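You operate a simulated robot arm through the tools that you are given. There is no shell and no other tool.

Carry out the task below with a simulated robot arm. There is one attempt and no reset: what you move stays moved.

## Task
Sand the oak block smooth and put it in the slotted crate.
Fine: set it in the blue rubber tray first; rough patch gone; sanding block back where it stood. Set down upright: sanding block. What is to be rubbed or washed off counts as gone when no trace of it is left.

Only the result counts: the job must be done as asked and must still hold three seconds after the hand-in. Knocking over, shifting, dropping, spilling or breaking anything else fails it.

## Robot
A 7-joint arm with a two-finger parallel gripper, fixed in place. Base frame: the origin is on the floor under the middle of its stand, x ahead of it, y to its left, z up; the work surface is at about z = 800. Units: mm, degrees, N and s.
With the tool pointing down near the work surface it reaches from about 440 to 920 mm from the base axis. Its first joint turns from -143.0 to 143.0 degrees. Payload 3 kg.
The TCP is the grasp point between the finger pads, 30 mm short of the fingertips. In the tool frame z runs along the fingers and y along their closing line. The gripper opens to 94 mm. The fingers are 28 mm wide and 10 mm thick; the gripper's body (50 by 96 mm) begins 55 mm behind the TCP.
Orientation is that of the tool frame in the base frame, as a unit quaternion [x, y, z, w]. With the fingers straight down and closing along the base's y, the tool's x points along the base's -x, its y along +y and its z along -z.

## Interface
- The arm moves only by the tool play_rows. Its argument "increments" is a list of rows, each a list of 6 numbers: the shift along the base's x, y, z in mm, then the turn, a rotation vector about the base's x, y, z in degrees. In form: [[tx, ty, tz, rx, ry, rz], ...]. A call has 1 to 20 rows; each row shifts and turns the commanded pose from where the row before left it. "fingers" is the closure, from 0 (fully open) to 1 (shut), set as the call begins (left out, the last holds). A row lasts 0.2 s, in which the tool goes at most 50 mm and 8.6 degrees; a call with a longer step from one row to the next is refused whole, and so is a gripper value outside its range. Where a pose cannot be reached the arm comes as near as it can. A force on the tool above 40 N (or 10 N above the force at the start of the call, whichever is more), or a blocked arm, ends the call early, and 0.2 s more pass. Each finger travels about 72 mm/s and halts on what it meets, pressing with about 27 N; the grip force reading is that of the motor and also rises with nothing between the fingers. The clock runs only during rows and for 0.2 s after the last one: add rows that do not move to give the fingers time. It gives the time, the measured TCP pose, the force on the tool (base axes), the opening and the grip force at its end, in the units of the frame above (readings bear some noise), with the torque about the TCP (base axes, N m) and any sound that the robot's microphone picked up, and new pictures: "show" is both (left out), scene, wrist or none.
- Cameras (640 x 400 px; columns grow to the right, rows downward): "scene" is fixed at [399.3, 647.8, 1397.6]; the picture's right is [0.61, 0.79, 0.00], its down [0.76, -0.58, -0.30] and it looks along [-0.23, 0.18, -0.96] (base axes); focal length 214 px, centre (320, 200). "wrist" rides on the gripper at [76, 14, -102] in the tool frame; the picture's right is [-0.18, 0.98, 0.00], its down [-0.75, -0.14, -0.64] and it looks along [-0.63, -0.12, 0.77] (tool axes); focal length 243 px, centre (320, 200). There is no depth. A picture from a camera that has moved, and an enlarged one, comes with that camera's place and axes in the base frame and with its lens.
- zoom(camera, box): a new picture of the part [left, top, right, bottom] of that camera's present view, enlarged. No time passes.
- job_done(): hands the job in; it is judged then, once.

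Places have to be worked out from the pictures, the camera data and where the tool is seen. Open the gripper and draw the arm clear of the work before you hand the job in, unless the task says otherwise.

The tools are called after "Request:" as name(argument=value, ...) on one line, values as JSON. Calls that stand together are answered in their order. play_rows: Moves the arm, as the interface text tells. Its arguments: {"type":"object","properties":{"increments":{"type":"array","items":{"type":"array","items":{"type":"number"}}},"fingers":{"type":"number"},"show":{"type":"string","enum":["both","scene","wrist","none"]}},"required":["increments"]} The other tools are called the same way: zoom (camera, box) takes an enlarged picture of a part of a camera's view; job_done () hands the job in.

At the start:

```text
clock: 0.0
ee_pos: [564.1, 256.9, 1141.4]
ee_rot: [0.0, 1.0, 0.0, 0.0]
contact_force: [0.3, 0.0, 0.8]
moment: [-0.01, -0.01, 0.02]
finger_gap: 93.8
grip_force: 0.0
```

scene: 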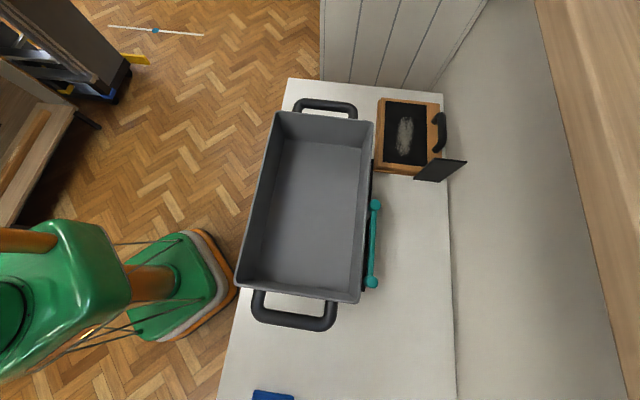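
wrist: 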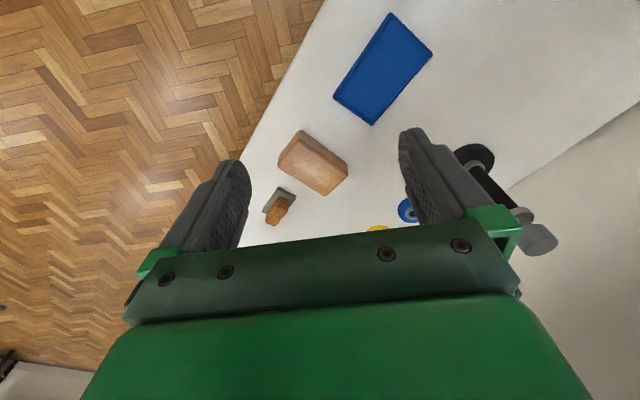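

I begin by looking closer at both views to identify the block, the sanding block, the blue tray and the slotted crate.

Request:
zoom(camera="wrist", box=[220, 0, 640, 262])

Request:
zoom(camera="scene", box=[220, 60, 500, 235])

Request:
zoom(camera="scene", box=[200, 225, 480, 400])

```text
1.52 times, centred on (430, 131) of wrist
camera zoom: at [488.0, 270.6, 1244.1], right [0.18, 0.98, 0.0], down [0.75, -0.14, 0.64], along [0.63, -0.12, -0.77], focal length 370 px, centre (152, 305)
```

zoom: 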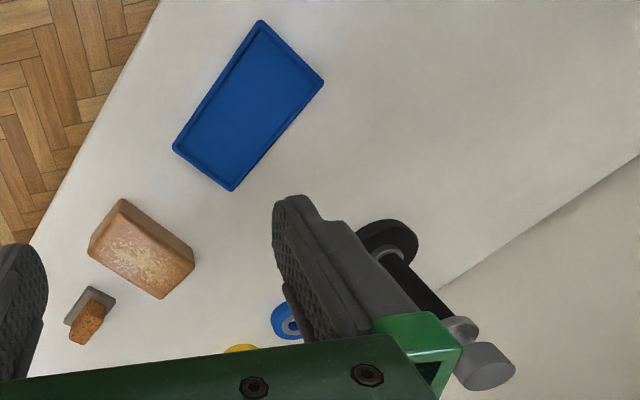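

```text
2.29 times, centred on (360, 148) of scene
camera zoom: at [399.3, 647.8, 1397.6], right [0.61, 0.79, 0.0], down [0.76, -0.58, -0.3], along [-0.23, 0.18, -0.96], focal length 490 px, centre (229, 320)
```

zoom: 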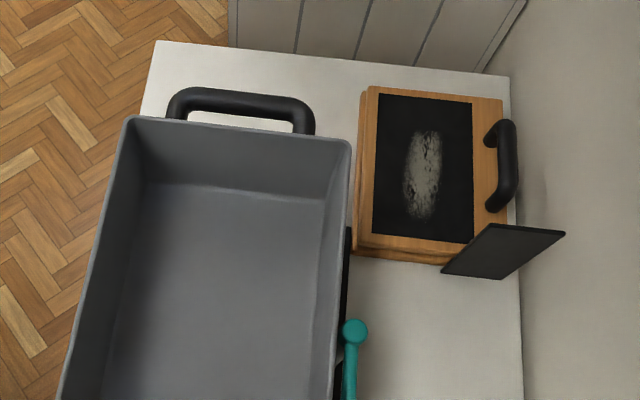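

```text
2.29 times, centred on (340, 312) of scene
camera zoom: at [399.3, 647.8, 1397.6], right [0.61, 0.79, 0.0], down [0.76, -0.58, -0.3], along [-0.23, 0.18, -0.96], focal length 490 px, centre (274, -57)
```

zoom: 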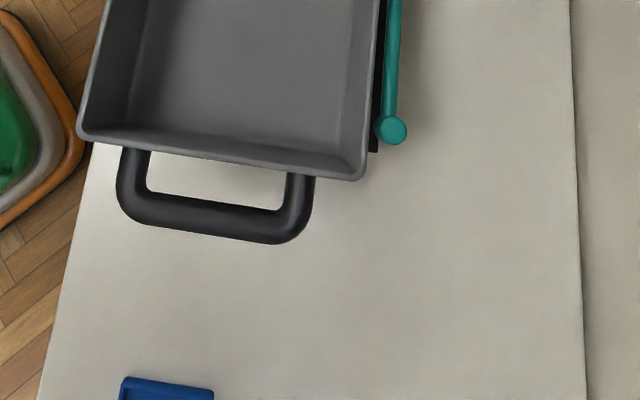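

The wrist view shows the brown oak block with a rough patch, a small sanding block (grey base with a cork/wood grip) and the blue tray on the diagonal bench; the slotted crate isn't visible yet. I tilt the gripper to look further along the bench.

Request:
play_rows(increments=[[-10, 0, 20, 0, -8, 0], [-10, 0, 20, 0, -8, 0], [-10, 0, 20, 0, -8, 0], [0, 0, 0, 0, 0, 0], [0, 0, 0, 0, 0, 0]], show="both")

```text
clock: 1.2
ee_pos: [533.5, 258.1, 1202.0]
ee_rot: [0.001, 0.978, 0.0, 0.208]
contact_force: [-0.2, -0.4, -0.4]
moment: [-0.01, 0.04, 0.04]
finger_gap: 94.0
grip_force: 0.1
camera wrist: at [422.4, 271.1, 1264.2], right [0.17, 0.98, 0.08], down [0.43, -0.14, 0.89], along [0.89, -0.12, -0.44], focal length 243 px, centre (320, 200)
```

scene: 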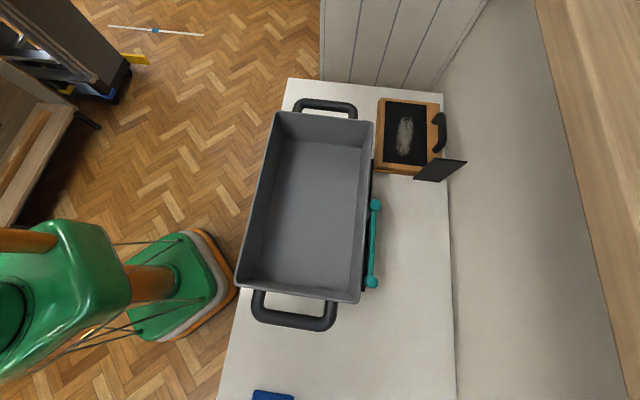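
wrist: 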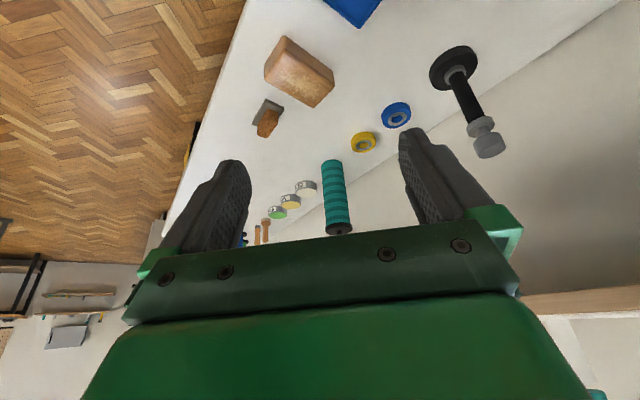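

The bench continues with tape rolls and other tools but no crate there; I turn the wrist camera toward +y to look at the large grey bin and the other end of the bench.

Request:
play_rows(increments=[[0, 0, 0, 0, 0, 8.5], [0, 0, 0, 0, 0, 8.5], [0, 0, 0, 0, 0, 8.5], [0, 0, 0, 0, 0, 8.5], [0, 0, 0, 0, 0, 8.5], [0, 0, 0, 0, 0, 8.5], [0, 0, 0, 0, 0, 8.5], [0, 0, 0, 0, 0, 8.5], [0, 0, 0, 0, 0, 8.5], [0, 0, 0, 0, 0, 8.5], [0, 0, 0, 0, 0, 0], [0, 0, 0, 0, 0, 0]], show="wrist")

```text
clock: 3.8
ee_pos: [534.1, 257.3, 1201.5]
ee_rot: [-0.661, 0.721, 0.14, 0.153]
contact_force: [-0.2, -0.3, 0.3]
moment: [-0.02, -0.02, 0.0]
finger_gap: 94.2
grip_force: 0.1
camera wrist: at [510.3, 146.8, 1264.3], right [-0.96, 0.25, 0.07], down [0.18, 0.41, 0.89], along [0.19, 0.87, -0.44], focal length 243 px, centre (320, 200)
```

wrist: 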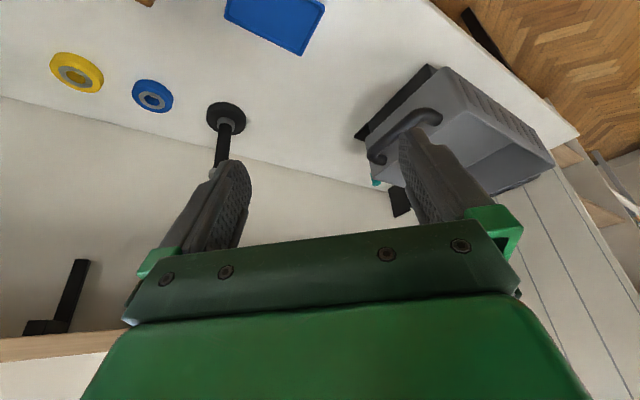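

Request:
zoom(camera="wrist", box=[330, 30, 640, 224])

```text
2.06 times, centred on (485, 127) of wrist
camera zoom: at [510.3, 146.8, 1264.3], right [-0.96, 0.25, 0.07], down [0.18, 0.41, 0.89], along [0.19, 0.87, -0.44], focal length 500 px, centre (-20, 350)
```

zoom: 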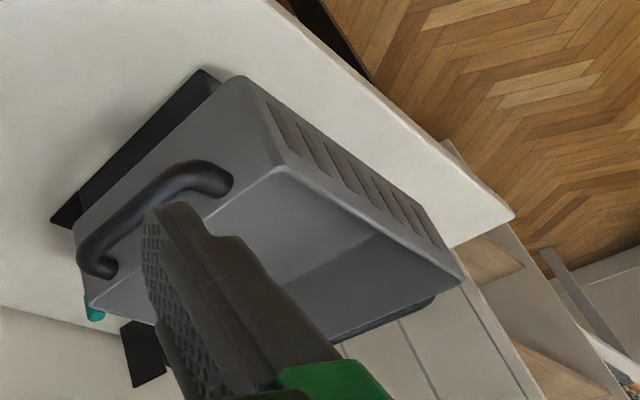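

The grey bin has slots in its side, so it is the slotted crate. I turn back and go lower to view the oak block and the sanding block closely.

Request:
play_rows(increments=[[0, 0, 0, 0, 0, -8.5], [0, 0, 0, 0, 0, -8.5], [0, 0, 0, 0, 0, -8.5], [0, 0, 0, 0, 0, -8.5], [0, 0, 0, 0, 0, -8.5], [0, 0, 0, 0, 0, -8.5], [0, 0, 0, 0, 0, -8.5], [0, 0, 0, 0, 0, -8.5], [0, 0, 0, 0, 0, -8.5], [0, 0, 0, 0, 0, -8.5], [10, 0, -40, 0, 8, 0], [10, 0, -40, 0, 8, 0], [10, 0, -40, 0, 8, 0], [10, -7, -40, 0, 0, 0], [8, -7, -40, 0, 0, 0], [0, 0, 0, 0, 0, 0]], show="wrist")

```text
clock: 7.2
ee_pos: [582.5, 242.4, 1001.8]
ee_rot: [0.0, 1.0, 0.0, 0.0]
contact_force: [-0.1, -0.1, -0.6]
moment: [0.0, 0.0, -0.02]
finger_gap: 94.1
grip_force: 0.0
camera wrist: at [506.8, 255.6, 1104.1], right [0.18, 0.98, 0.0], down [0.75, -0.14, 0.64], along [0.63, -0.12, -0.77], focal length 243 px, centre (320, 200)
```

wrist: 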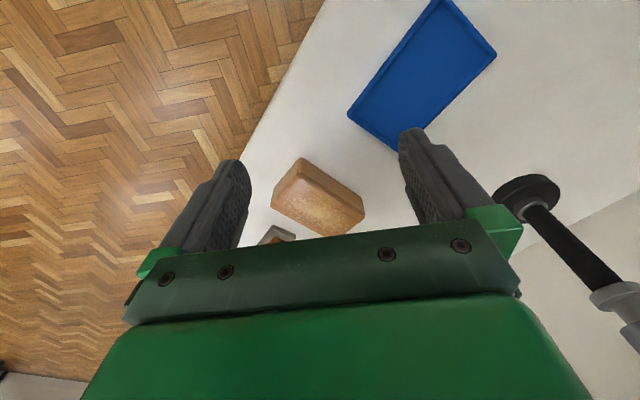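

Request:
zoom(camera="wrist", box=[240, 130, 400, 230])

Request:
zoom(camera="wrist", box=[320, 0, 512, 120])

```text
4.00 times, centred on (320, 180) of wrist
camera zoom: at [506.8, 255.6, 1104.1], right [0.18, 0.98, 0.0], down [0.75, -0.14, 0.64], along [0.63, -0.12, -0.77], focal length 970 px, centre (320, 280)
```

zoom: 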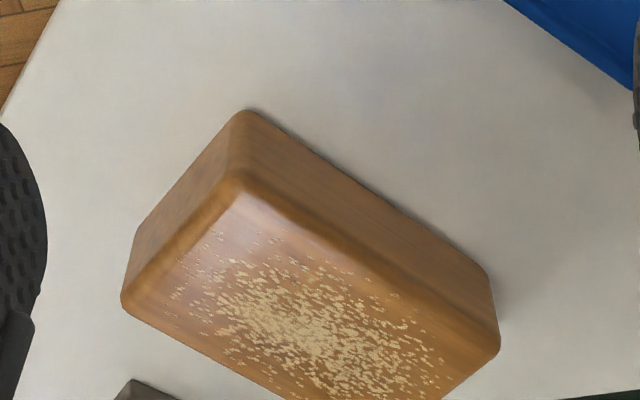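

```text
3.33 times, centred on (416, 60) of wrist
camera zoom: at [506.8, 255.6, 1104.1], right [0.18, 0.98, 0.0], down [0.75, -0.14, 0.64], along [0.63, -0.12, -0.77], focal length 809 px, centre (0, 667)
```

zoom: 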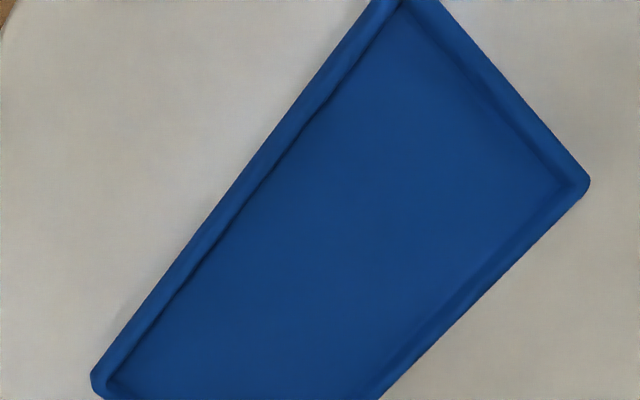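

The rough patch is on the block's top face. I tilt the tool so the camera looks straight down on the blue tray and measure it properly.

Request:
play_rows(increments=[[22, 18, -10, 1.45, 7.87, 0], [22, 18, -10, 1.45, 7.87, 0], [22, 18, -10, 1.45, 7.87, 0], [22, 18, -20, 1.45, 7.87, 0], [24, 17, -20, 1.45, 7.87, 0], [0, 0, 0, 0, 0, 0], [0, 0, 0, 0, 0, 0]], show="wrist")

```text
clock: 8.8
ee_pos: [625.5, 334.1, 943.4]
ee_rot: [0.001, 0.947, 0.058, -0.316]
contact_force: [0.8, 0.1, -1.0]
moment: [-0.01, 0.0, -0.04]
finger_gap: 93.7
grip_force: 0.1
out of reach, approached as far as the arm can: row 5
camera wrist: at [625.8, 332.9, 1071.5], right [0.18, 0.98, 0.0], down [0.98, -0.18, 0.05], along [0.04, -0.01, -1.0], focal length 243 px, centre (320, 200)
```

wrist: 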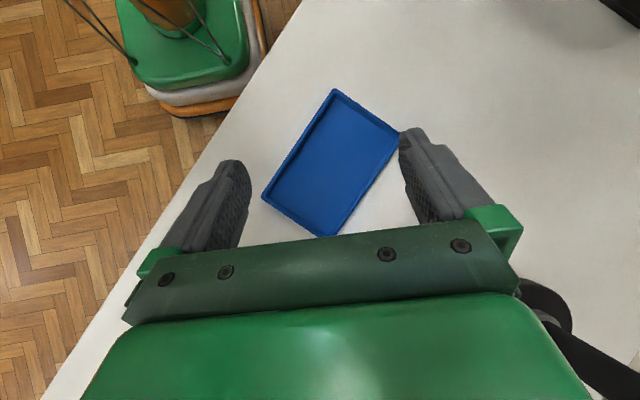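

Request:
zoom(camera="wrist", box=[250, 80, 410, 240])

```text
2.50 times, centred on (330, 160) of wrist
camera zoom: at [625.8, 332.9, 1071.5], right [0.18, 0.98, 0.0], down [0.98, -0.18, 0.05], along [0.04, -0.01, -1.0], focal length 606 px, centre (295, 300)
```

zoom: 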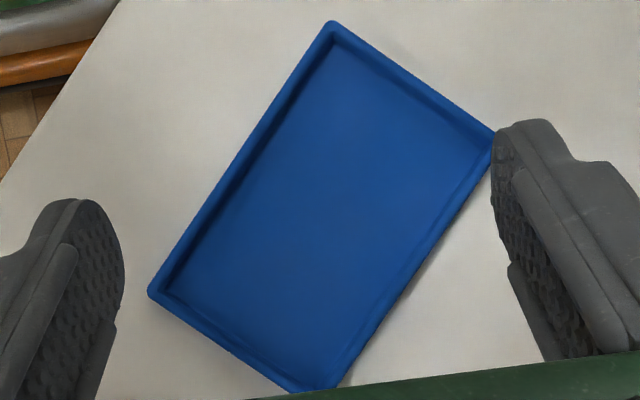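

The tray measures roughly 138 × 84 mm at the rim, centred near (603, 349), long axis at −45°. I untilt and rise to see what pose results.

Request:
play_rows(increments=[[0, -10, 10, -1.45, -7.87, 0], [0, -10, 10, -1.45, -7.87, 0], [0, -10, 20, -1.45, -7.87, 0], [0, -10, 20, -1.45, -7.87, 0], [0, -10, 20, -1.45, -7.87, 0], [0, 0, 0, 0, 0, 0], [0, 0, 0, 0, 0, 0]], show="none")

```text
clock: 10.4
ee_pos: [623.9, 284.3, 1023.2]
ee_rot: [-0.001, 1.0, 0.0, 0.0]
contact_force: [0.1, -0.2, -0.3]
moment: [-0.01, 0.02, 0.03]
finger_gap: 94.0
grip_force: 0.1
```

I now hover above the oak block with the fingers turned to straddle its short side (yaw about 42.6°), still well above it.

Request:
play_rows(increments=[[24, -15, -3, 0, 0, 8.52], [24, -15, -10, 0, 0, 8.52], [24, -15, -10, 0, 0, 8.52], [24, -15, -20, 0, 0, 8.52], [24.6, -15.8, -20, 0, 0, 8.52], [0, 0, 0, 0, 0, 0], [0, 0, 0, 0, 0, 0]], show="wrist")

```text
clock: 12.0
ee_pos: [747.2, 205.2, 959.3]
ee_rot: [-0.364, 0.932, 0.0, 0.0]
contact_force: [-0.2, 0.1, 0.0]
moment: [0.0, -0.02, -0.01]
finger_gap: 94.3
grip_force: 0.1
camera wrist: at [681.8, 164.8, 1062.3], right [-0.53, 0.85, 0.0], down [0.65, 0.41, 0.64], along [0.54, 0.34, -0.77], focal length 243 px, centre (320, 200)
```

wrist: 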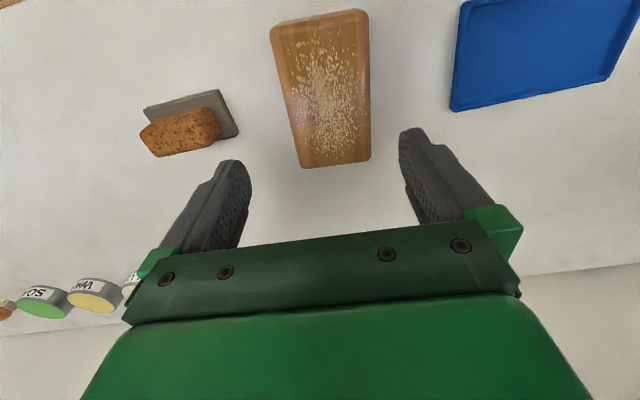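

Request:
zoom(camera="wrist", box=[240, 0, 400, 180])

Request:
zoom(camera="wrist", box=[120, 70, 260, 180])

Request:
zoom(camera="wrist", box=[430, 0, 640, 131])

```text
2.22 times, centred on (320, 90) of wrist
camera zoom: at [681.8, 164.8, 1062.3], right [-0.53, 0.85, 0.0], down [0.65, 0.41, 0.64], along [0.54, 0.34, -0.77], focal length 539 px, centre (320, 444)
```

zoom: 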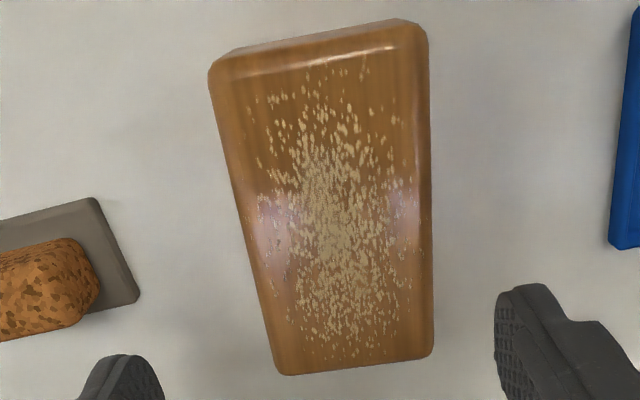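

```text
3.64 times, centred on (190, 125) of wrist
camera zoom: at [681.8, 164.8, 1062.3], right [-0.53, 0.85, 0.0], down [0.65, 0.41, 0.64], along [0.54, 0.34, -0.77], focal length 882 px, centre (793, 473)
```

zoom: 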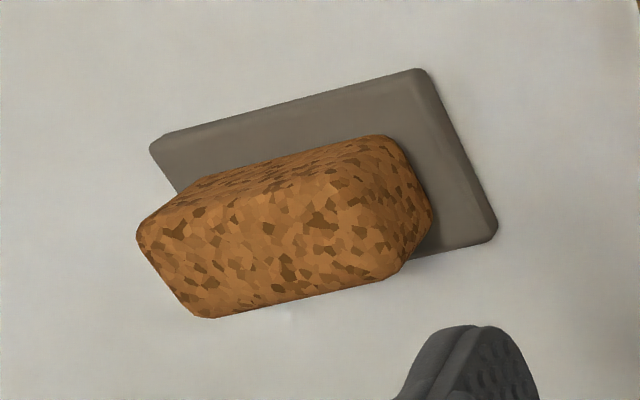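

```text
3.05 times, centred on (535, 66) of wrist
camera zoom: at [681.8, 164.8, 1062.3], right [-0.53, 0.85, 0.0], down [0.65, 0.41, 0.64], along [0.54, 0.34, -0.77], focal length 739 px, centre (-335, 610)
```

zoom: 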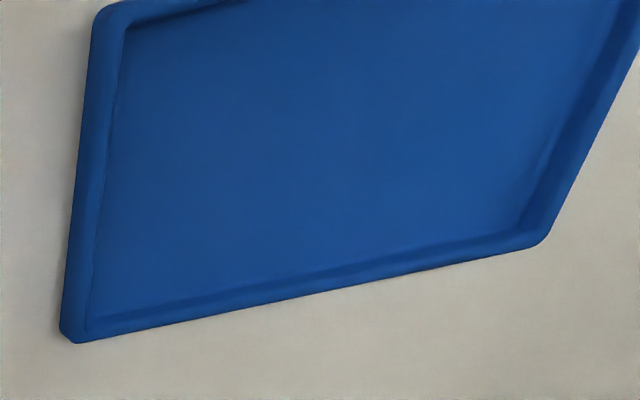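

From this view I estimate the oak block about 74 × 119 mm, centre near (742, 210.5), top at z≈845, axis at about 42°. I shift onto its centre line and descend part of the way to check the straddle.

Request:
play_rows(increments=[[-5.5, 5.2, -20, 0, 0, 0], [0, 0, -22, 0, 0, 0], [0, 0, -20, 0, 0, 0], [0, 0, 0, 0, 0, 0], [0, 0, 0, 0, 0, 0]], show="wrist")

```text
clock: 13.2
ee_pos: [741.0, 214.1, 897.3]
ee_rot: [-0.363, 0.932, 0.0, 0.0]
contact_force: [0.0, 0.1, -1.0]
moment: [-0.04, -0.02, -0.01]
finger_gap: 94.1
grip_force: 0.0
camera wrist: at [675.0, 171.7, 1000.0], right [-0.53, 0.85, 0.0], down [0.65, 0.41, 0.64], along [0.54, 0.34, -0.77], focal length 243 px, centre (320, 200)
```

wrist: 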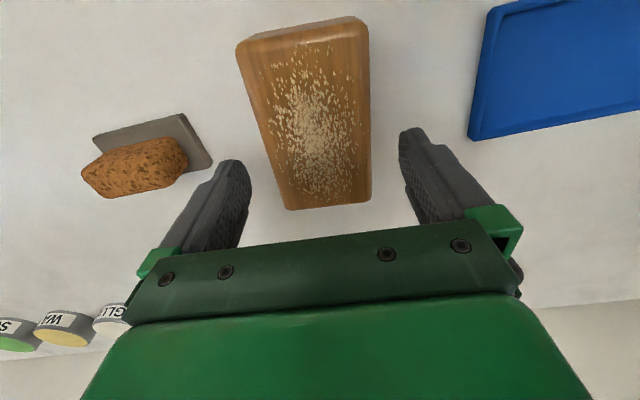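

The block is centred between the fingers within a couple of millimetres. I lower to z≈847 so the fingertips end about 15 mm above the bench (to later clear the tray rim).

Request:
play_rows(increments=[[0, 0, -17, 0, 0, 0], [0, 0, -17, 0, 0, 0], [0, 0, -16, 0, 0, 0], [0, 0, 0, 0, 0, 0], [0, 0, 0, 0, 0, 0]], show="wrist")

```text
clock: 14.4
ee_pos: [740.4, 213.9, 848.6]
ee_rot: [-0.363, 0.932, 0.0, 0.0]
contact_force: [0.0, 0.8, -0.5]
moment: [-0.02, -0.02, -0.01]
finger_gap: 93.7
grip_force: 0.1
camera wrist: at [675.1, 171.9, 950.5], right [-0.53, 0.85, 0.0], down [0.65, 0.41, 0.64], along [0.54, 0.34, -0.77], focal length 243 px, centre (320, 200)
```

wrist: 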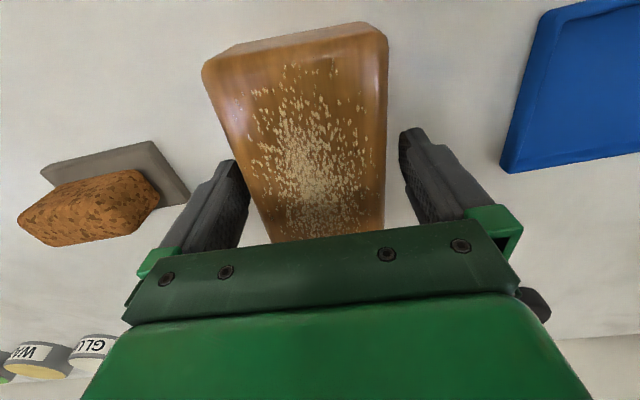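

Block sits between the fingers with clearance on both sides; I close the gripper.

Request:
play_rows(increments=[[0, 0, 0, 0, 0, 0], [0, 0, 0, 0, 0, 0], [0, 0, 0, 0, 0, 0], [0, 0, 0, 0, 0, 0]], fingers=1, show="wrist")

```text
clock: 15.4
ee_pos: [740.3, 214.0, 848.7]
ee_rot: [-0.363, 0.932, 0.001, -0.001]
contact_force: [0.4, -0.2, 2.0]
moment: [0.04, -0.08, -0.15]
finger_gap: 79.9
grip_force: 26.9
camera wrist: at [675.1, 171.9, 950.6], right [-0.53, 0.85, 0.0], down [0.65, 0.41, 0.64], along [0.54, 0.34, -0.77], focal length 243 px, centre (320, 200)
```

wrist: 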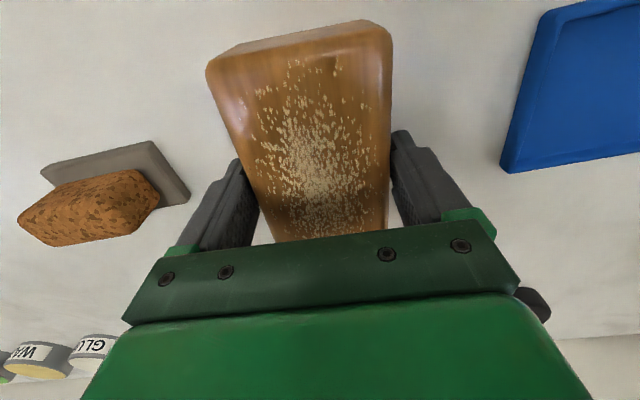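

The gripper stopped at 79.9 mm, so the oak block is 80 mm wide and firmly held. I lift it straight up and check the hold.

Request:
play_rows(increments=[[0, 0, 10, 0, 0, 0], [0, 0, 20, 0, 0, 0], [0, 0, 30, 0, 0, 0], [0, 0, 30, 0, 0, 0], [0, 0, 0, 0, 0, 0]], show="wrist")

```text
clock: 16.6
ee_pos: [741.8, 214.1, 938.3]
ee_rot: [-0.363, 0.932, 0.0, 0.0]
contact_force: [-0.5, -0.9, -1.7]
moment: [-0.01, -0.01, -0.03]
finger_gap: 79.4
grip_force: 26.7
camera wrist: at [676.0, 172.5, 1039.6], right [-0.53, 0.85, 0.0], down [0.65, 0.41, 0.64], along [0.54, 0.34, -0.77], focal length 243 px, centre (320, 200)
```

wrist: 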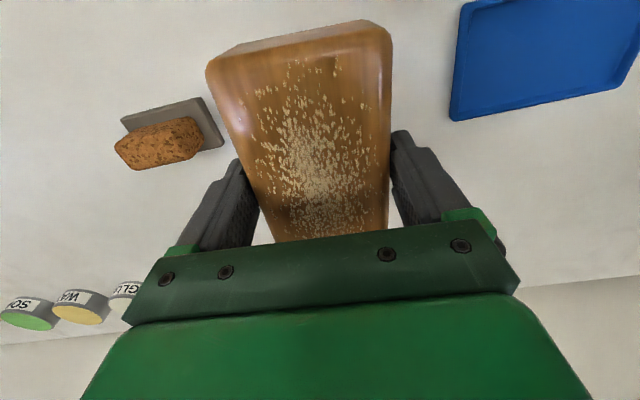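

The block is held steadily. I carry it over the blue tray at height while turning it about −87.7° to align its long side with the tray.

Request:
play_rows(increments=[[-12, 12, 2, 0, 0, -7.97], [-12, 12, 2, 0, 0, -7.97], [-12, 12, 2, 0, 0, -7.97], [-12, 12, 2, 0, 0, -7.97], [-12, 12, 2, 0, 0, -7.97], [-12, 12, 2, 0, 0, -7.97], [-12, 12, 0, 0, 0, -7.97], [-12, 12, 0, 0, 0, -7.97], [-12, 12, 0, 0, 0, -7.97], [-12, 12, 0, 0, 0, -7.97], [-16.5, 16, 0, 0, 0, -8.0], [0, 0, 0, 0, 0, 0], [0, 0, 0, 0, 0, 0]], show="both")

```text
clock: 19.4
ee_pos: [603.7, 348.9, 948.9]
ee_rot: [0.384, 0.923, 0.0, 0.0]
contact_force: [0.0, 0.0, -3.4]
moment: [-0.01, 0.0, -0.03]
finger_gap: 79.4
grip_force: 27.5
camera wrist: at [560.3, 412.4, 1051.9], right [0.83, 0.56, 0.0], down [0.43, -0.63, 0.64], along [0.36, -0.53, -0.77], focal length 243 px, centre (320, 200)
```

scene: 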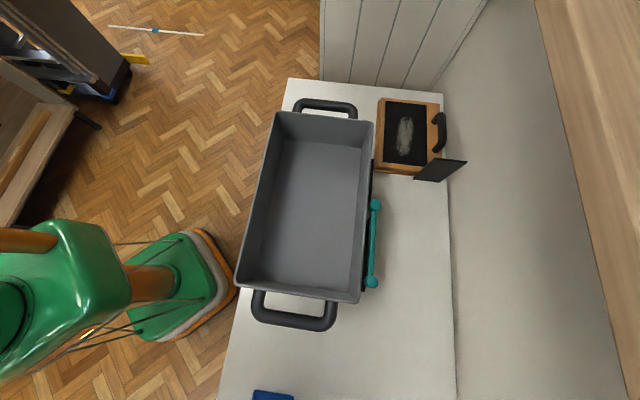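
wrist: 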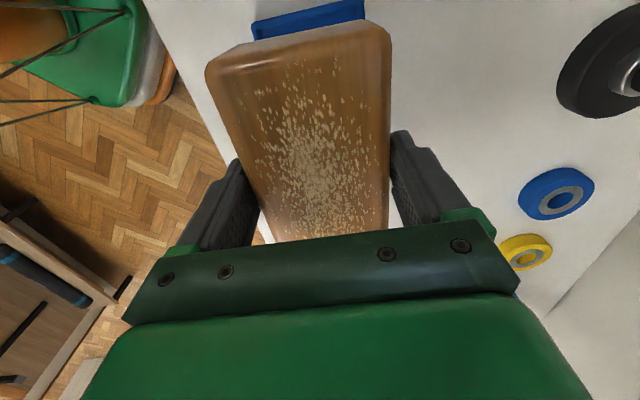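

Request:
zoom(camera="wrist", box=[200, 0, 410, 131])

```text
3.05 times, centred on (305, 66) of wrist
camera zoom: at [560.3, 412.4, 1051.9], right [0.83, 0.56, 0.0], down [0.43, -0.63, 0.64], along [0.36, -0.53, -0.77], focal length 739 px, centre (366, 610)
```

zoom: 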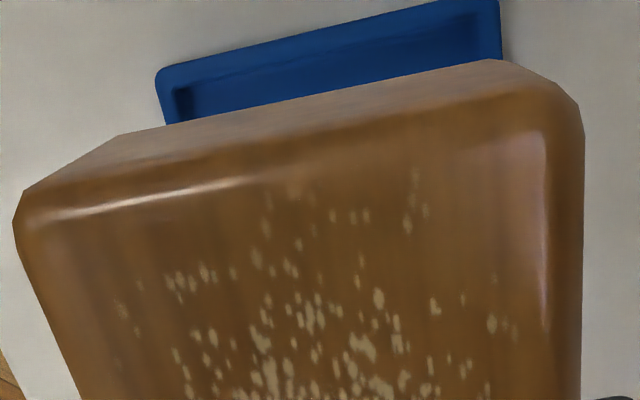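

The block and tray centre lines agree in this view (offset across ≈0), the block end sits about 3 mm too far toward the near end, and it looks turned about 1° relative to the tray. I correct that and descend to hover just above the tray.

Request:
play_rows(increments=[[2.1, -2.1, -15, 0, 0, 1.0], [0, 0, -20, 0, 0, 0], [0, 0, -20, 0, 0, 0], [0, 0, -15, 0, 0, 0], [0, 0, 0, 0, 0, 0], [0, 0, 0, 0, 0, 0]], show="wrist")

```text
clock: 20.8
ee_pos: [605.7, 346.9, 879.4]
ee_rot: [0.375, 0.927, 0.0, 0.0]
contact_force: [0.0, -0.5, -2.1]
moment: [-0.02, 0.02, -0.01]
finger_gap: 79.3
grip_force: 27.2
camera wrist: at [561.4, 409.5, 981.1], right [0.82, 0.58, 0.0], down [0.44, -0.63, 0.64], along [0.37, -0.52, -0.77], focal length 243 px, centre (320, 200)
```

wrist: 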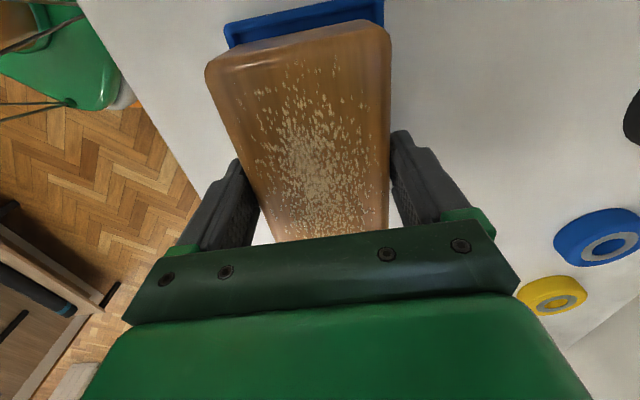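

Request:
zoom(camera="wrist", box=[190, 0, 420, 144])

```text
2.78 times, centred on (305, 72) of wrist
camera zoom: at [561.4, 409.5, 981.1], right [0.82, 0.58, 0.0], down [0.44, -0.63, 0.64], along [0.37, -0.52, -0.77], focal length 674 px, centre (362, 556)
```

zoom: 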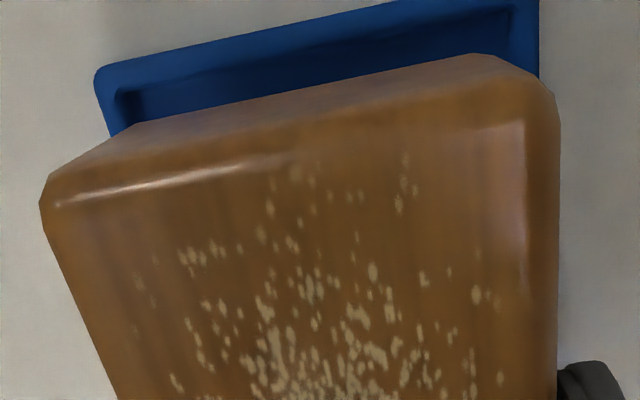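

Now the block end lies about 9 mm inside the tray's outer end and the lateral offset is ~1 mm. I make the last 1° / 1 mm correction and lower close to the tray.

Request:
play_rows(increments=[[0.7, 0.7, -8, 0, 0, 1.0], [0, 0, -7, 0, 0, 0], [0, 0, -5, 0, 0, 0], [0, 0, 0, 0, 0, 0], [0, 0, 0, 0, 0, 0]], show="wrist")

Request:
zoom(camera="wrist", box=[190, 0, 420, 144])

```text
clock: 22.0
ee_pos: [607.3, 349.6, 859.3]
ee_rot: [0.367, 0.93, 0.0, 0.0]
contact_force: [-0.7, -0.3, -3.1]
moment: [-0.01, 0.01, -0.02]
finger_gap: 79.3
grip_force: 26.6
camera wrist: at [561.4, 410.1, 960.6], right [0.81, 0.59, 0.0], down [0.45, -0.62, 0.64], along [0.38, -0.52, -0.77], focal length 243 px, centre (320, 200)
```

wrist: 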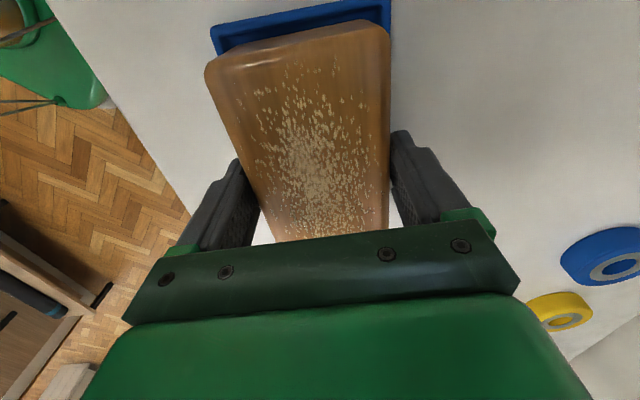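

```text
2.78 times, centred on (305, 72) of wrist
camera zoom: at [561.4, 410.1, 960.6], right [0.81, 0.59, 0.0], down [0.45, -0.62, 0.64], along [0.38, -0.52, -0.77], focal length 674 px, centre (362, 556)
```

zoom: 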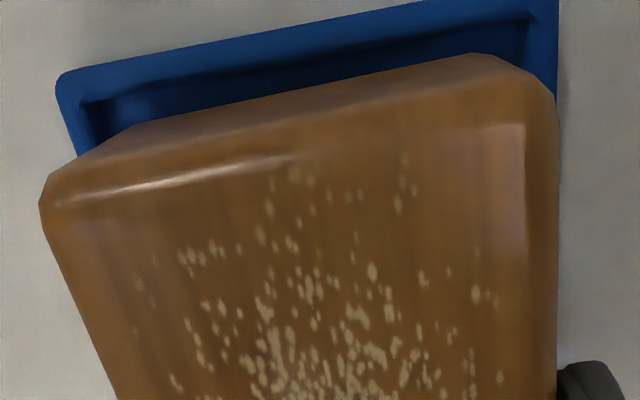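

Block and tray are aligned within about half a millimetre and half a degree. I lower in small steps until the force shows it resting.

Request:
play_rows(increments=[[0, 0, -1.5, 0, 0, 0], [0, 0, -1.5, 0, 0, 0], [0, 0, -1.5, 0, 0, 0], [0, 0, -1.0, 0, 0, 0], [0, 0, 0, 0, 0, 0]], show="none")

```text
clock: 23.2
ee_pos: [607.0, 349.1, 853.7]
ee_rot: [0.366, 0.93, 0.0, 0.0]
contact_force: [0.1, -0.4, -3.8]
moment: [-0.02, 0.02, -0.01]
finger_gap: 79.3
grip_force: 27.2
```

Request:
play_rows(increments=[[0, 0, -0.7, 0, 0, 0], [0, 0, -0.7, 0, 0, 0], [0, 0, -0.6, 0, 0, 0], [0, 0, 0, 0, 0, 0]], show="wrist")

```text
clock: 24.2
ee_pos: [606.8, 350.0, 853.0]
ee_rot: [0.368, 0.93, 0.0, 0.0]
contact_force: [-5.0, 2.1, 10.3]
moment: [-0.18, 0.27, -0.3]
finger_gap: 79.4
grip_force: 26.9
camera wrist: at [561.5, 410.5, 954.6], right [0.81, 0.59, 0.0], down [0.45, -0.62, 0.64], along [0.38, -0.52, -0.77], focal length 243 px, centre (320, 200)
```

wrist: 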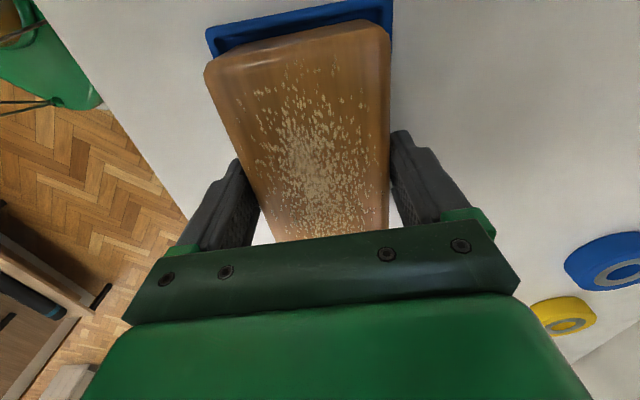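

Request:
zoom(camera="wrist", box=[190, 0, 420, 144])

```text
2.78 times, centred on (305, 72) of wrist
camera zoom: at [561.5, 410.5, 954.6], right [0.81, 0.59, 0.0], down [0.45, -0.62, 0.64], along [0.38, -0.52, -0.77], focal length 674 px, centre (362, 556)
```

zoom: 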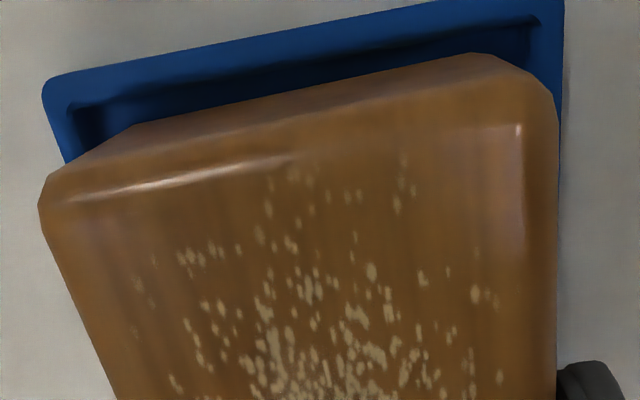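

The block is down in the tray with even margins (bottom contact felt at ~13 N). I open the gripper and rise slightly to check that it sits flat.

Request:
play_rows(increments=[[0, 0, 0.5, 0, 0, 0], [0, 0, 0, 0, 0, 0], [0, 0, 0, 0, 0, 0]], fingers=0, show="wrist")

```text
clock: 25.0
ee_pos: [607.0, 348.6, 852.5]
ee_rot: [0.367, 0.93, -0.001, -0.001]
contact_force: [-0.6, 0.1, -1.0]
moment: [-0.01, 0.0, -0.01]
finger_gap: 93.8
grip_force: 0.0
camera wrist: at [561.2, 410.4, 955.0], right [0.81, 0.59, 0.0], down [0.45, -0.62, 0.64], along [0.38, -0.52, -0.77], focal length 243 px, centre (320, 200)
```

wrist: 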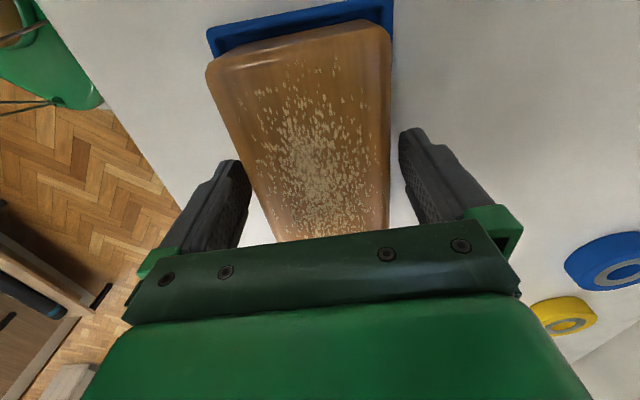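

The block hardly moved on release. I rise straight up to see the whole block in the tray from above.

Request:
play_rows(increments=[[0, 0, 10, 0, 0, 0], [0, 0, 25, 0, 0, 0], [-5, 5, 40, 0, 0, 0], [-10, 10, 40, 0, 0, 0], [-10, 10, 20, 0, 0, 0], [0, 0, 0, 0, 0, 0], [0, 0, 0, 0, 0, 0]], show="wrist")

Request:
zoom(camera="wrist", box=[240, 20, 420, 240])

```text
clock: 26.6
ee_pos: [580.2, 374.5, 988.6]
ee_rot: [0.367, 0.93, 0.0, 0.0]
contact_force: [0.9, 0.9, -0.2]
moment: [0.02, 0.03, 0.0]
finger_gap: 94.1
grip_force: 0.1
camera wrist: at [535.0, 436.7, 1091.4], right [0.81, 0.59, 0.0], down [0.45, -0.62, 0.64], along [0.38, -0.52, -0.77], focal length 243 px, centre (320, 200)
```

wrist: 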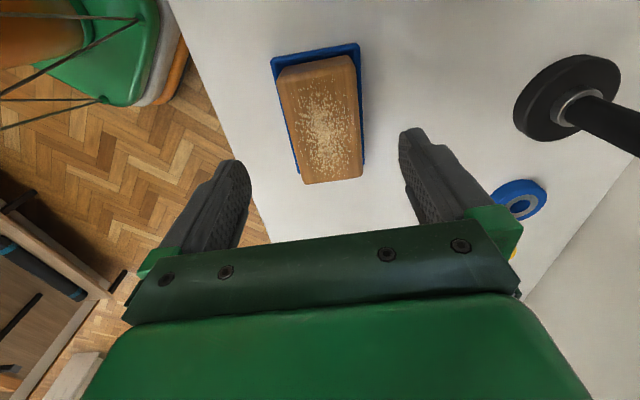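

```text
1.82 times, centred on (330, 130) of wrist
camera zoom: at [535.0, 436.7, 1091.4], right [0.81, 0.59, 0.0], down [0.45, -0.62, 0.64], along [0.38, -0.52, -0.77], focal length 441 px, centre (302, 327)
```

zoom: 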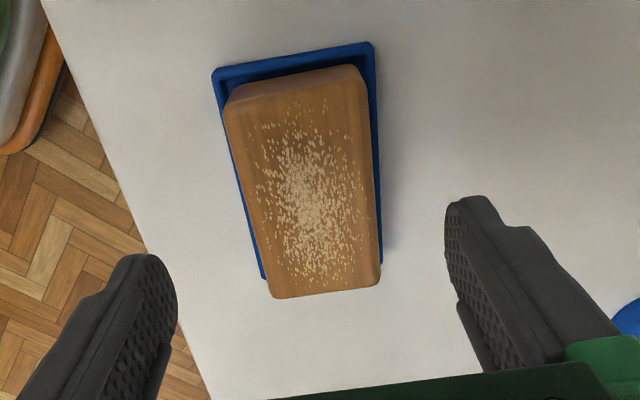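

The oak block sits aligned in the blue tray. Now I travel to the sanding block (estimated centre (845, 104), long axis −44…−45°) and look at it from above.

Request:
play_rows(increments=[[29, -30, 0, 0, 0, 0], [29, -30, 0, 0, 0, 0], [29, -30, 0, 0, 0, 0], [29, -30, 0, 0, 0, 0], [29, -30, 0, 0, 0, 0], [29, -30, -5, 0, 0, -0.7], [29, -30, -8, 0, 0, -0.7], [29, -30, -8, 0, 0, -0.7], [31.8, -30, -8, 0, 0, -0.6], [0, 0, 0, 0, 0, 0], [0, 0, 0, 0, 0, 0]], show="wrist")

Request:
zoom(camera="wrist", box=[240, 0, 430, 240])

```text
clock: 29.0
ee_pos: [845.5, 104.7, 957.2]
ee_rot: [0.389, 0.921, 0.0, 0.0]
contact_force: [-0.5, -0.6, -0.6]
moment: [0.01, 0.0, 0.02]
finger_gap: 93.9
grip_force: 0.1
camera wrist: at [803.3, 168.0, 1060.0], right [0.83, 0.55, 0.0], down [0.42, -0.64, 0.64], along [0.35, -0.53, -0.77], focal length 243 px, centre (320, 200)
```

wrist: 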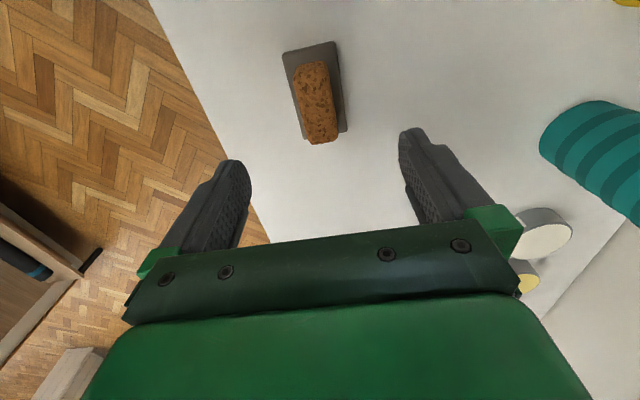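

```text
1.67 times, centred on (335, 120) of wrist
camera zoom: at [803.3, 168.0, 1060.0], right [0.83, 0.55, 0.0], down [0.42, -0.64, 0.64], along [0.35, -0.53, -0.77], focal length 404 px, centre (295, 333)
```

zoom: 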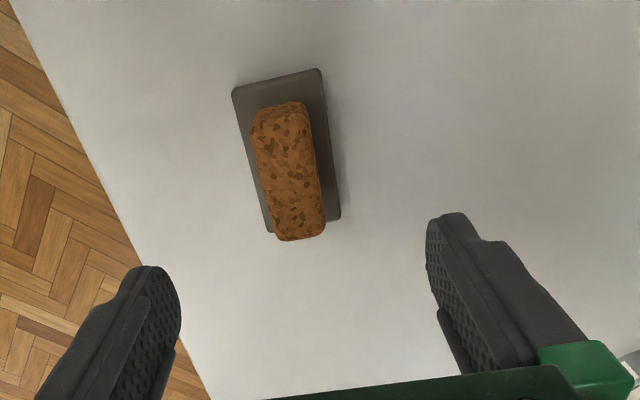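

Request:
zoom(camera="wrist", box=[236, 30, 396, 150])

```text
3.33 times, centred on (316, 90) of wrist
camera zoom: at [803.3, 168.0, 1060.0], right [0.83, 0.55, 0.0], down [0.42, -0.64, 0.64], along [0.35, -0.53, -0.77], focal length 809 px, centre (333, 567)
```

zoom: 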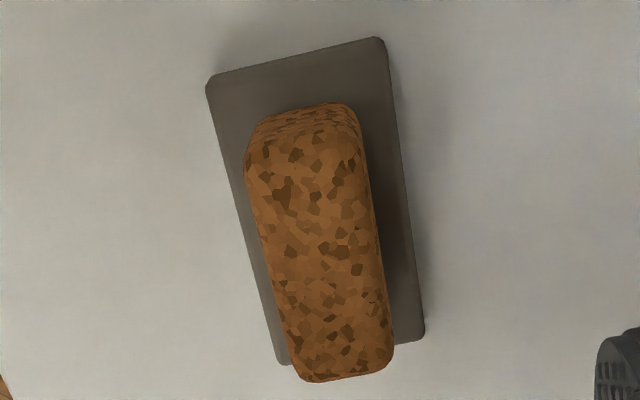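

The sanding block is a grey plate (~85 × 50 mm) with a ~32 mm wide cork grip, centre about (844, 103), axis −45°. I nudge onto its centre line, align yaw by 1° and lower until the fingertips are just above the cork.

Request:
play_rows(increments=[[-2.5, -2.5, -20, 0, 0, 1.0], [0, 0, -25, 0, 0, 0], [0, 0, -25, 0, 0, 0], [0, 0, -14, 0, 0, 0], [0, 0, 0, 0, 0, 0], [0, 0, 0, 0, 0, 0]], show="wrist")

Request:
zoom(camera="wrist", box=[200, 40, 440, 240])

```text
clock: 30.4
ee_pos: [845.1, 101.7, 873.3]
ee_rot: [0.381, 0.925, 0.0, 0.0]
contact_force: [-0.3, 0.3, 1.0]
moment: [0.01, -0.03, -0.02]
finger_gap: 93.9
grip_force: 0.0
camera wrist: at [800.3, 163.8, 975.4], right [0.82, 0.57, 0.0], down [0.44, -0.63, 0.64], along [0.36, -0.53, -0.77], focal length 243 px, centre (320, 200)
```

wrist: 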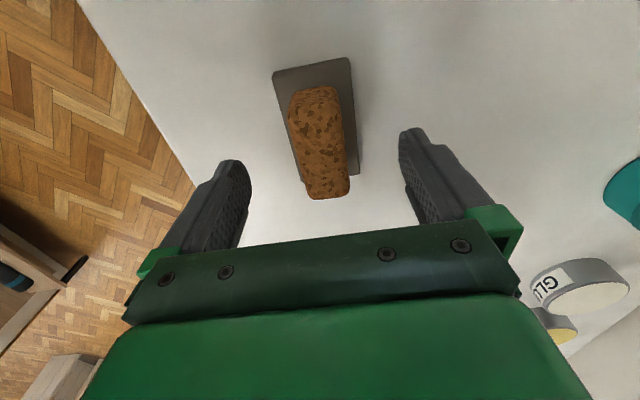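

```text
2.00 times, centred on (320, 140) of wrist
camera zoom: at [800.3, 163.8, 975.4], right [0.82, 0.57, 0.0], down [0.44, -0.63, 0.64], along [0.36, -0.53, -0.77], focal length 485 px, centre (320, 320)
```

zoom: 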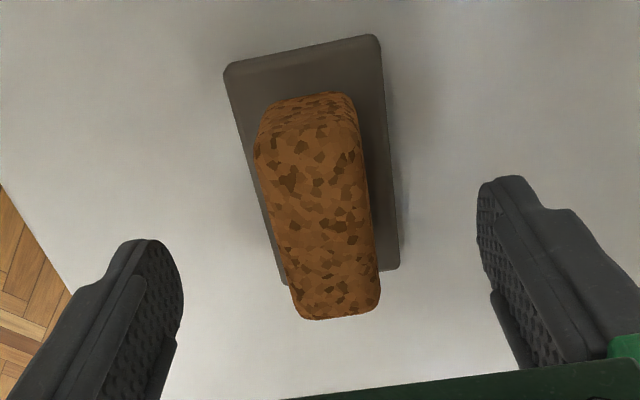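

Projection of the tool axis falls on the cork's centre line to within a millimetre; along its length I shift 2 mm. I descend to put the fingertips around the cork, just above the plate.

Request:
play_rows(increments=[[-1.6, 1.6, -10, 0, 0, 0], [0, 0, -10, 0, 0, 0], [0, 0, -5, 0, 0, 0], [0, 0, -3, 0, 0, 0], [0, 0, 0, 0, 0, 0], [0, 0, 0, 0, 0, 0]], show="wrist")

Request:
zoom(camera="wrist", box=[200, 60, 440, 260])

```text
clock: 31.8
ee_pos: [841.1, 101.7, 846.1]
ee_rot: [0.38, 0.925, 0.0, 0.0]
contact_force: [-0.8, -0.2, -0.3]
moment: [-0.01, 0.04, -0.03]
finger_gap: 93.8
grip_force: 0.1
camera wrist: at [798.1, 164.8, 947.9], right [0.82, 0.57, 0.0], down [0.44, -0.63, 0.64], along [0.36, -0.53, -0.77], focal length 243 px, centre (320, 200)
```

wrist: 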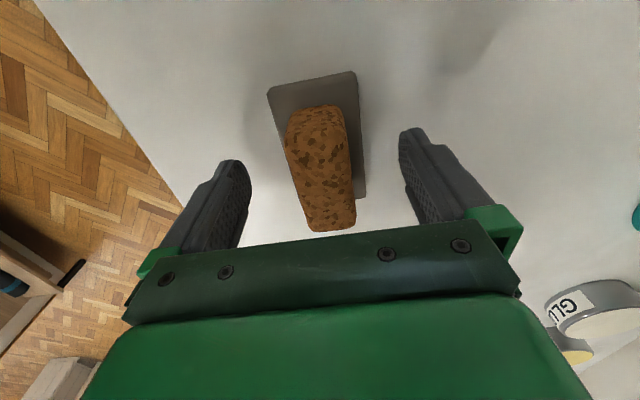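

```text
2.00 times, centred on (320, 160) of wrist
camera zoom: at [798.1, 164.8, 947.9], right [0.82, 0.57, 0.0], down [0.44, -0.63, 0.64], along [0.36, -0.53, -0.77], focal length 485 px, centre (320, 280)
```

zoom: 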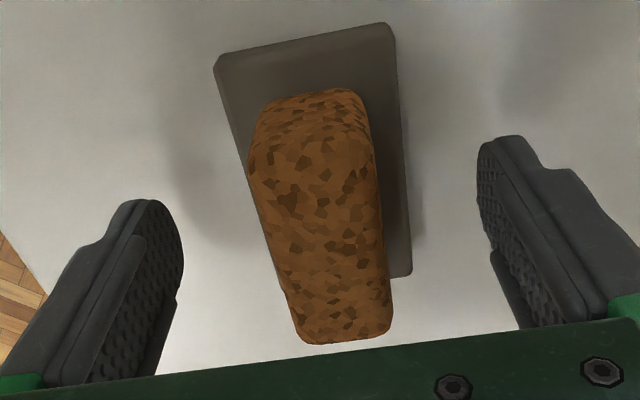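

The cork is centred to about 1 mm. I shift 1 mm, lower 3 mm more, then close on it.

Request:
play_rows(increments=[[0.7, 0.7, -1.5, 0, 0, 0], [0, 0, -1.5, 0, 0, 0], [0, 0, 0, 0, 0, 0], [0, 0, 0, 0, 0, 0]], show="none")

Request:
zoom(camera="wrist", box=[200, 60, 440, 260])

```text
clock: 32.8
ee_pos: [843.0, 103.4, 843.6]
ee_rot: [0.381, 0.925, 0.0, 0.0]
contact_force: [-0.1, 0.0, -1.3]
moment: [0.01, -0.02, -0.01]
finger_gap: 94.1
grip_force: 0.0
```

```text
2.00 times, centred on (320, 160) of wrist
camera zoom: at [799.1, 166.1, 945.5], right [0.82, 0.57, 0.0], down [0.44, -0.63, 0.64], along [0.36, -0.53, -0.77], focal length 485 px, centre (320, 280)
```

zoom: 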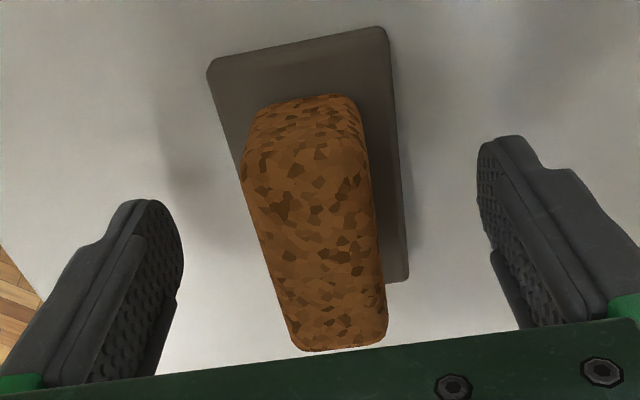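

The cork is centred between the pads. I close the gripper on it and look at whether the plate moved.

Request:
play_rows(increments=[[0, 0, 0, 0, 0, 0], [0, 0, 0, 0, 0, 0], [0, 0, 0, 0, 0, 0], [0, 0, 0, 0, 0, 0], [0, 0, 0, 0, 0, 0], [0, 0, 0, 0, 0, 0]], fingers=1, show="none")

Request:
zoom(camera="wrist", box=[200, 60, 440, 260])

```text
clock: 34.2
ee_pos: [843.0, 103.0, 843.4]
ee_rot: [0.381, 0.924, 0.0, 0.0]
contact_force: [0.6, 0.9, 0.5]
moment: [0.01, 0.01, 0.02]
finger_gap: 33.7
grip_force: 26.8
```

```text
2.00 times, centred on (320, 160) of wrist
camera zoom: at [799.0, 166.0, 945.5], right [0.82, 0.57, 0.0], down [0.44, -0.63, 0.64], along [0.36, -0.53, -0.77], focal length 485 px, centre (320, 280)
```

zoom: 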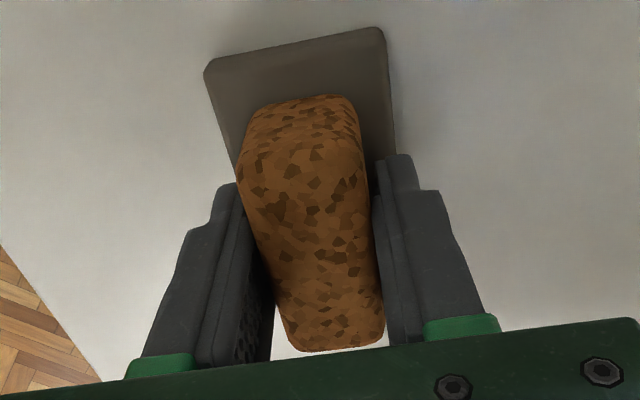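

The cork is held (33.7 mm); closing slid the sanding block about 1.2 mm toward −right, which I'll undo when returning it (reference grasp pose ≈ (843.1, 102.8, 843.5), yaw −44.8°). I lift it and carry it above the oak block.

Request:
play_rows(increments=[[0, 0, 10, 0, 0, 0], [0, 0, 30, 0, 0, 0], [0, 0, 40, 0, 0, 0], [0, 0, 20, 0, 0, 0], [-23.7, 24.6, 0, 0, 0, 0], [-23.7, 24.6, 0, 0, 0, 0], [-23.7, 24.6, 0, 0, 0, 0], [-23.7, 24.6, 0, 0, 0, 0], [-23.7, 24.6, 0, 0, 0, 0], [-23.7, 24.6, 0, 0, 0, 0.3], [-23.7, 24.6, 0, 0, 0, 0.4], [-23.7, 24.6, 0, 0, 0, 0.3], [-23.7, 24.6, 0, 0, 0, 0.4], [-23.4, 25.2, 0, 0, 0, 0.3], [0, 0, 0, 0, 0, 0], [0, 0, 0, 0, 0, 0]], show="wrist")

```text
clock: 37.6
ee_pos: [604.4, 348.5, 944.2]
ee_rot: [0.367, 0.93, 0.0, 0.0]
contact_force: [-0.7, 0.1, -0.7]
moment: [0.01, -0.01, 0.01]
finger_gap: 33.7
grip_force: 26.9
camera wrist: at [559.5, 409.8, 1046.5], right [0.81, 0.59, 0.0], down [0.45, -0.62, 0.64], along [0.38, -0.52, -0.77], focal length 243 px, centre (320, 200)
```

wrist: 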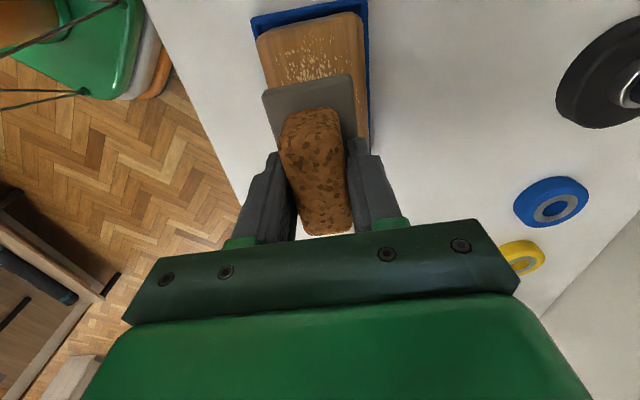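

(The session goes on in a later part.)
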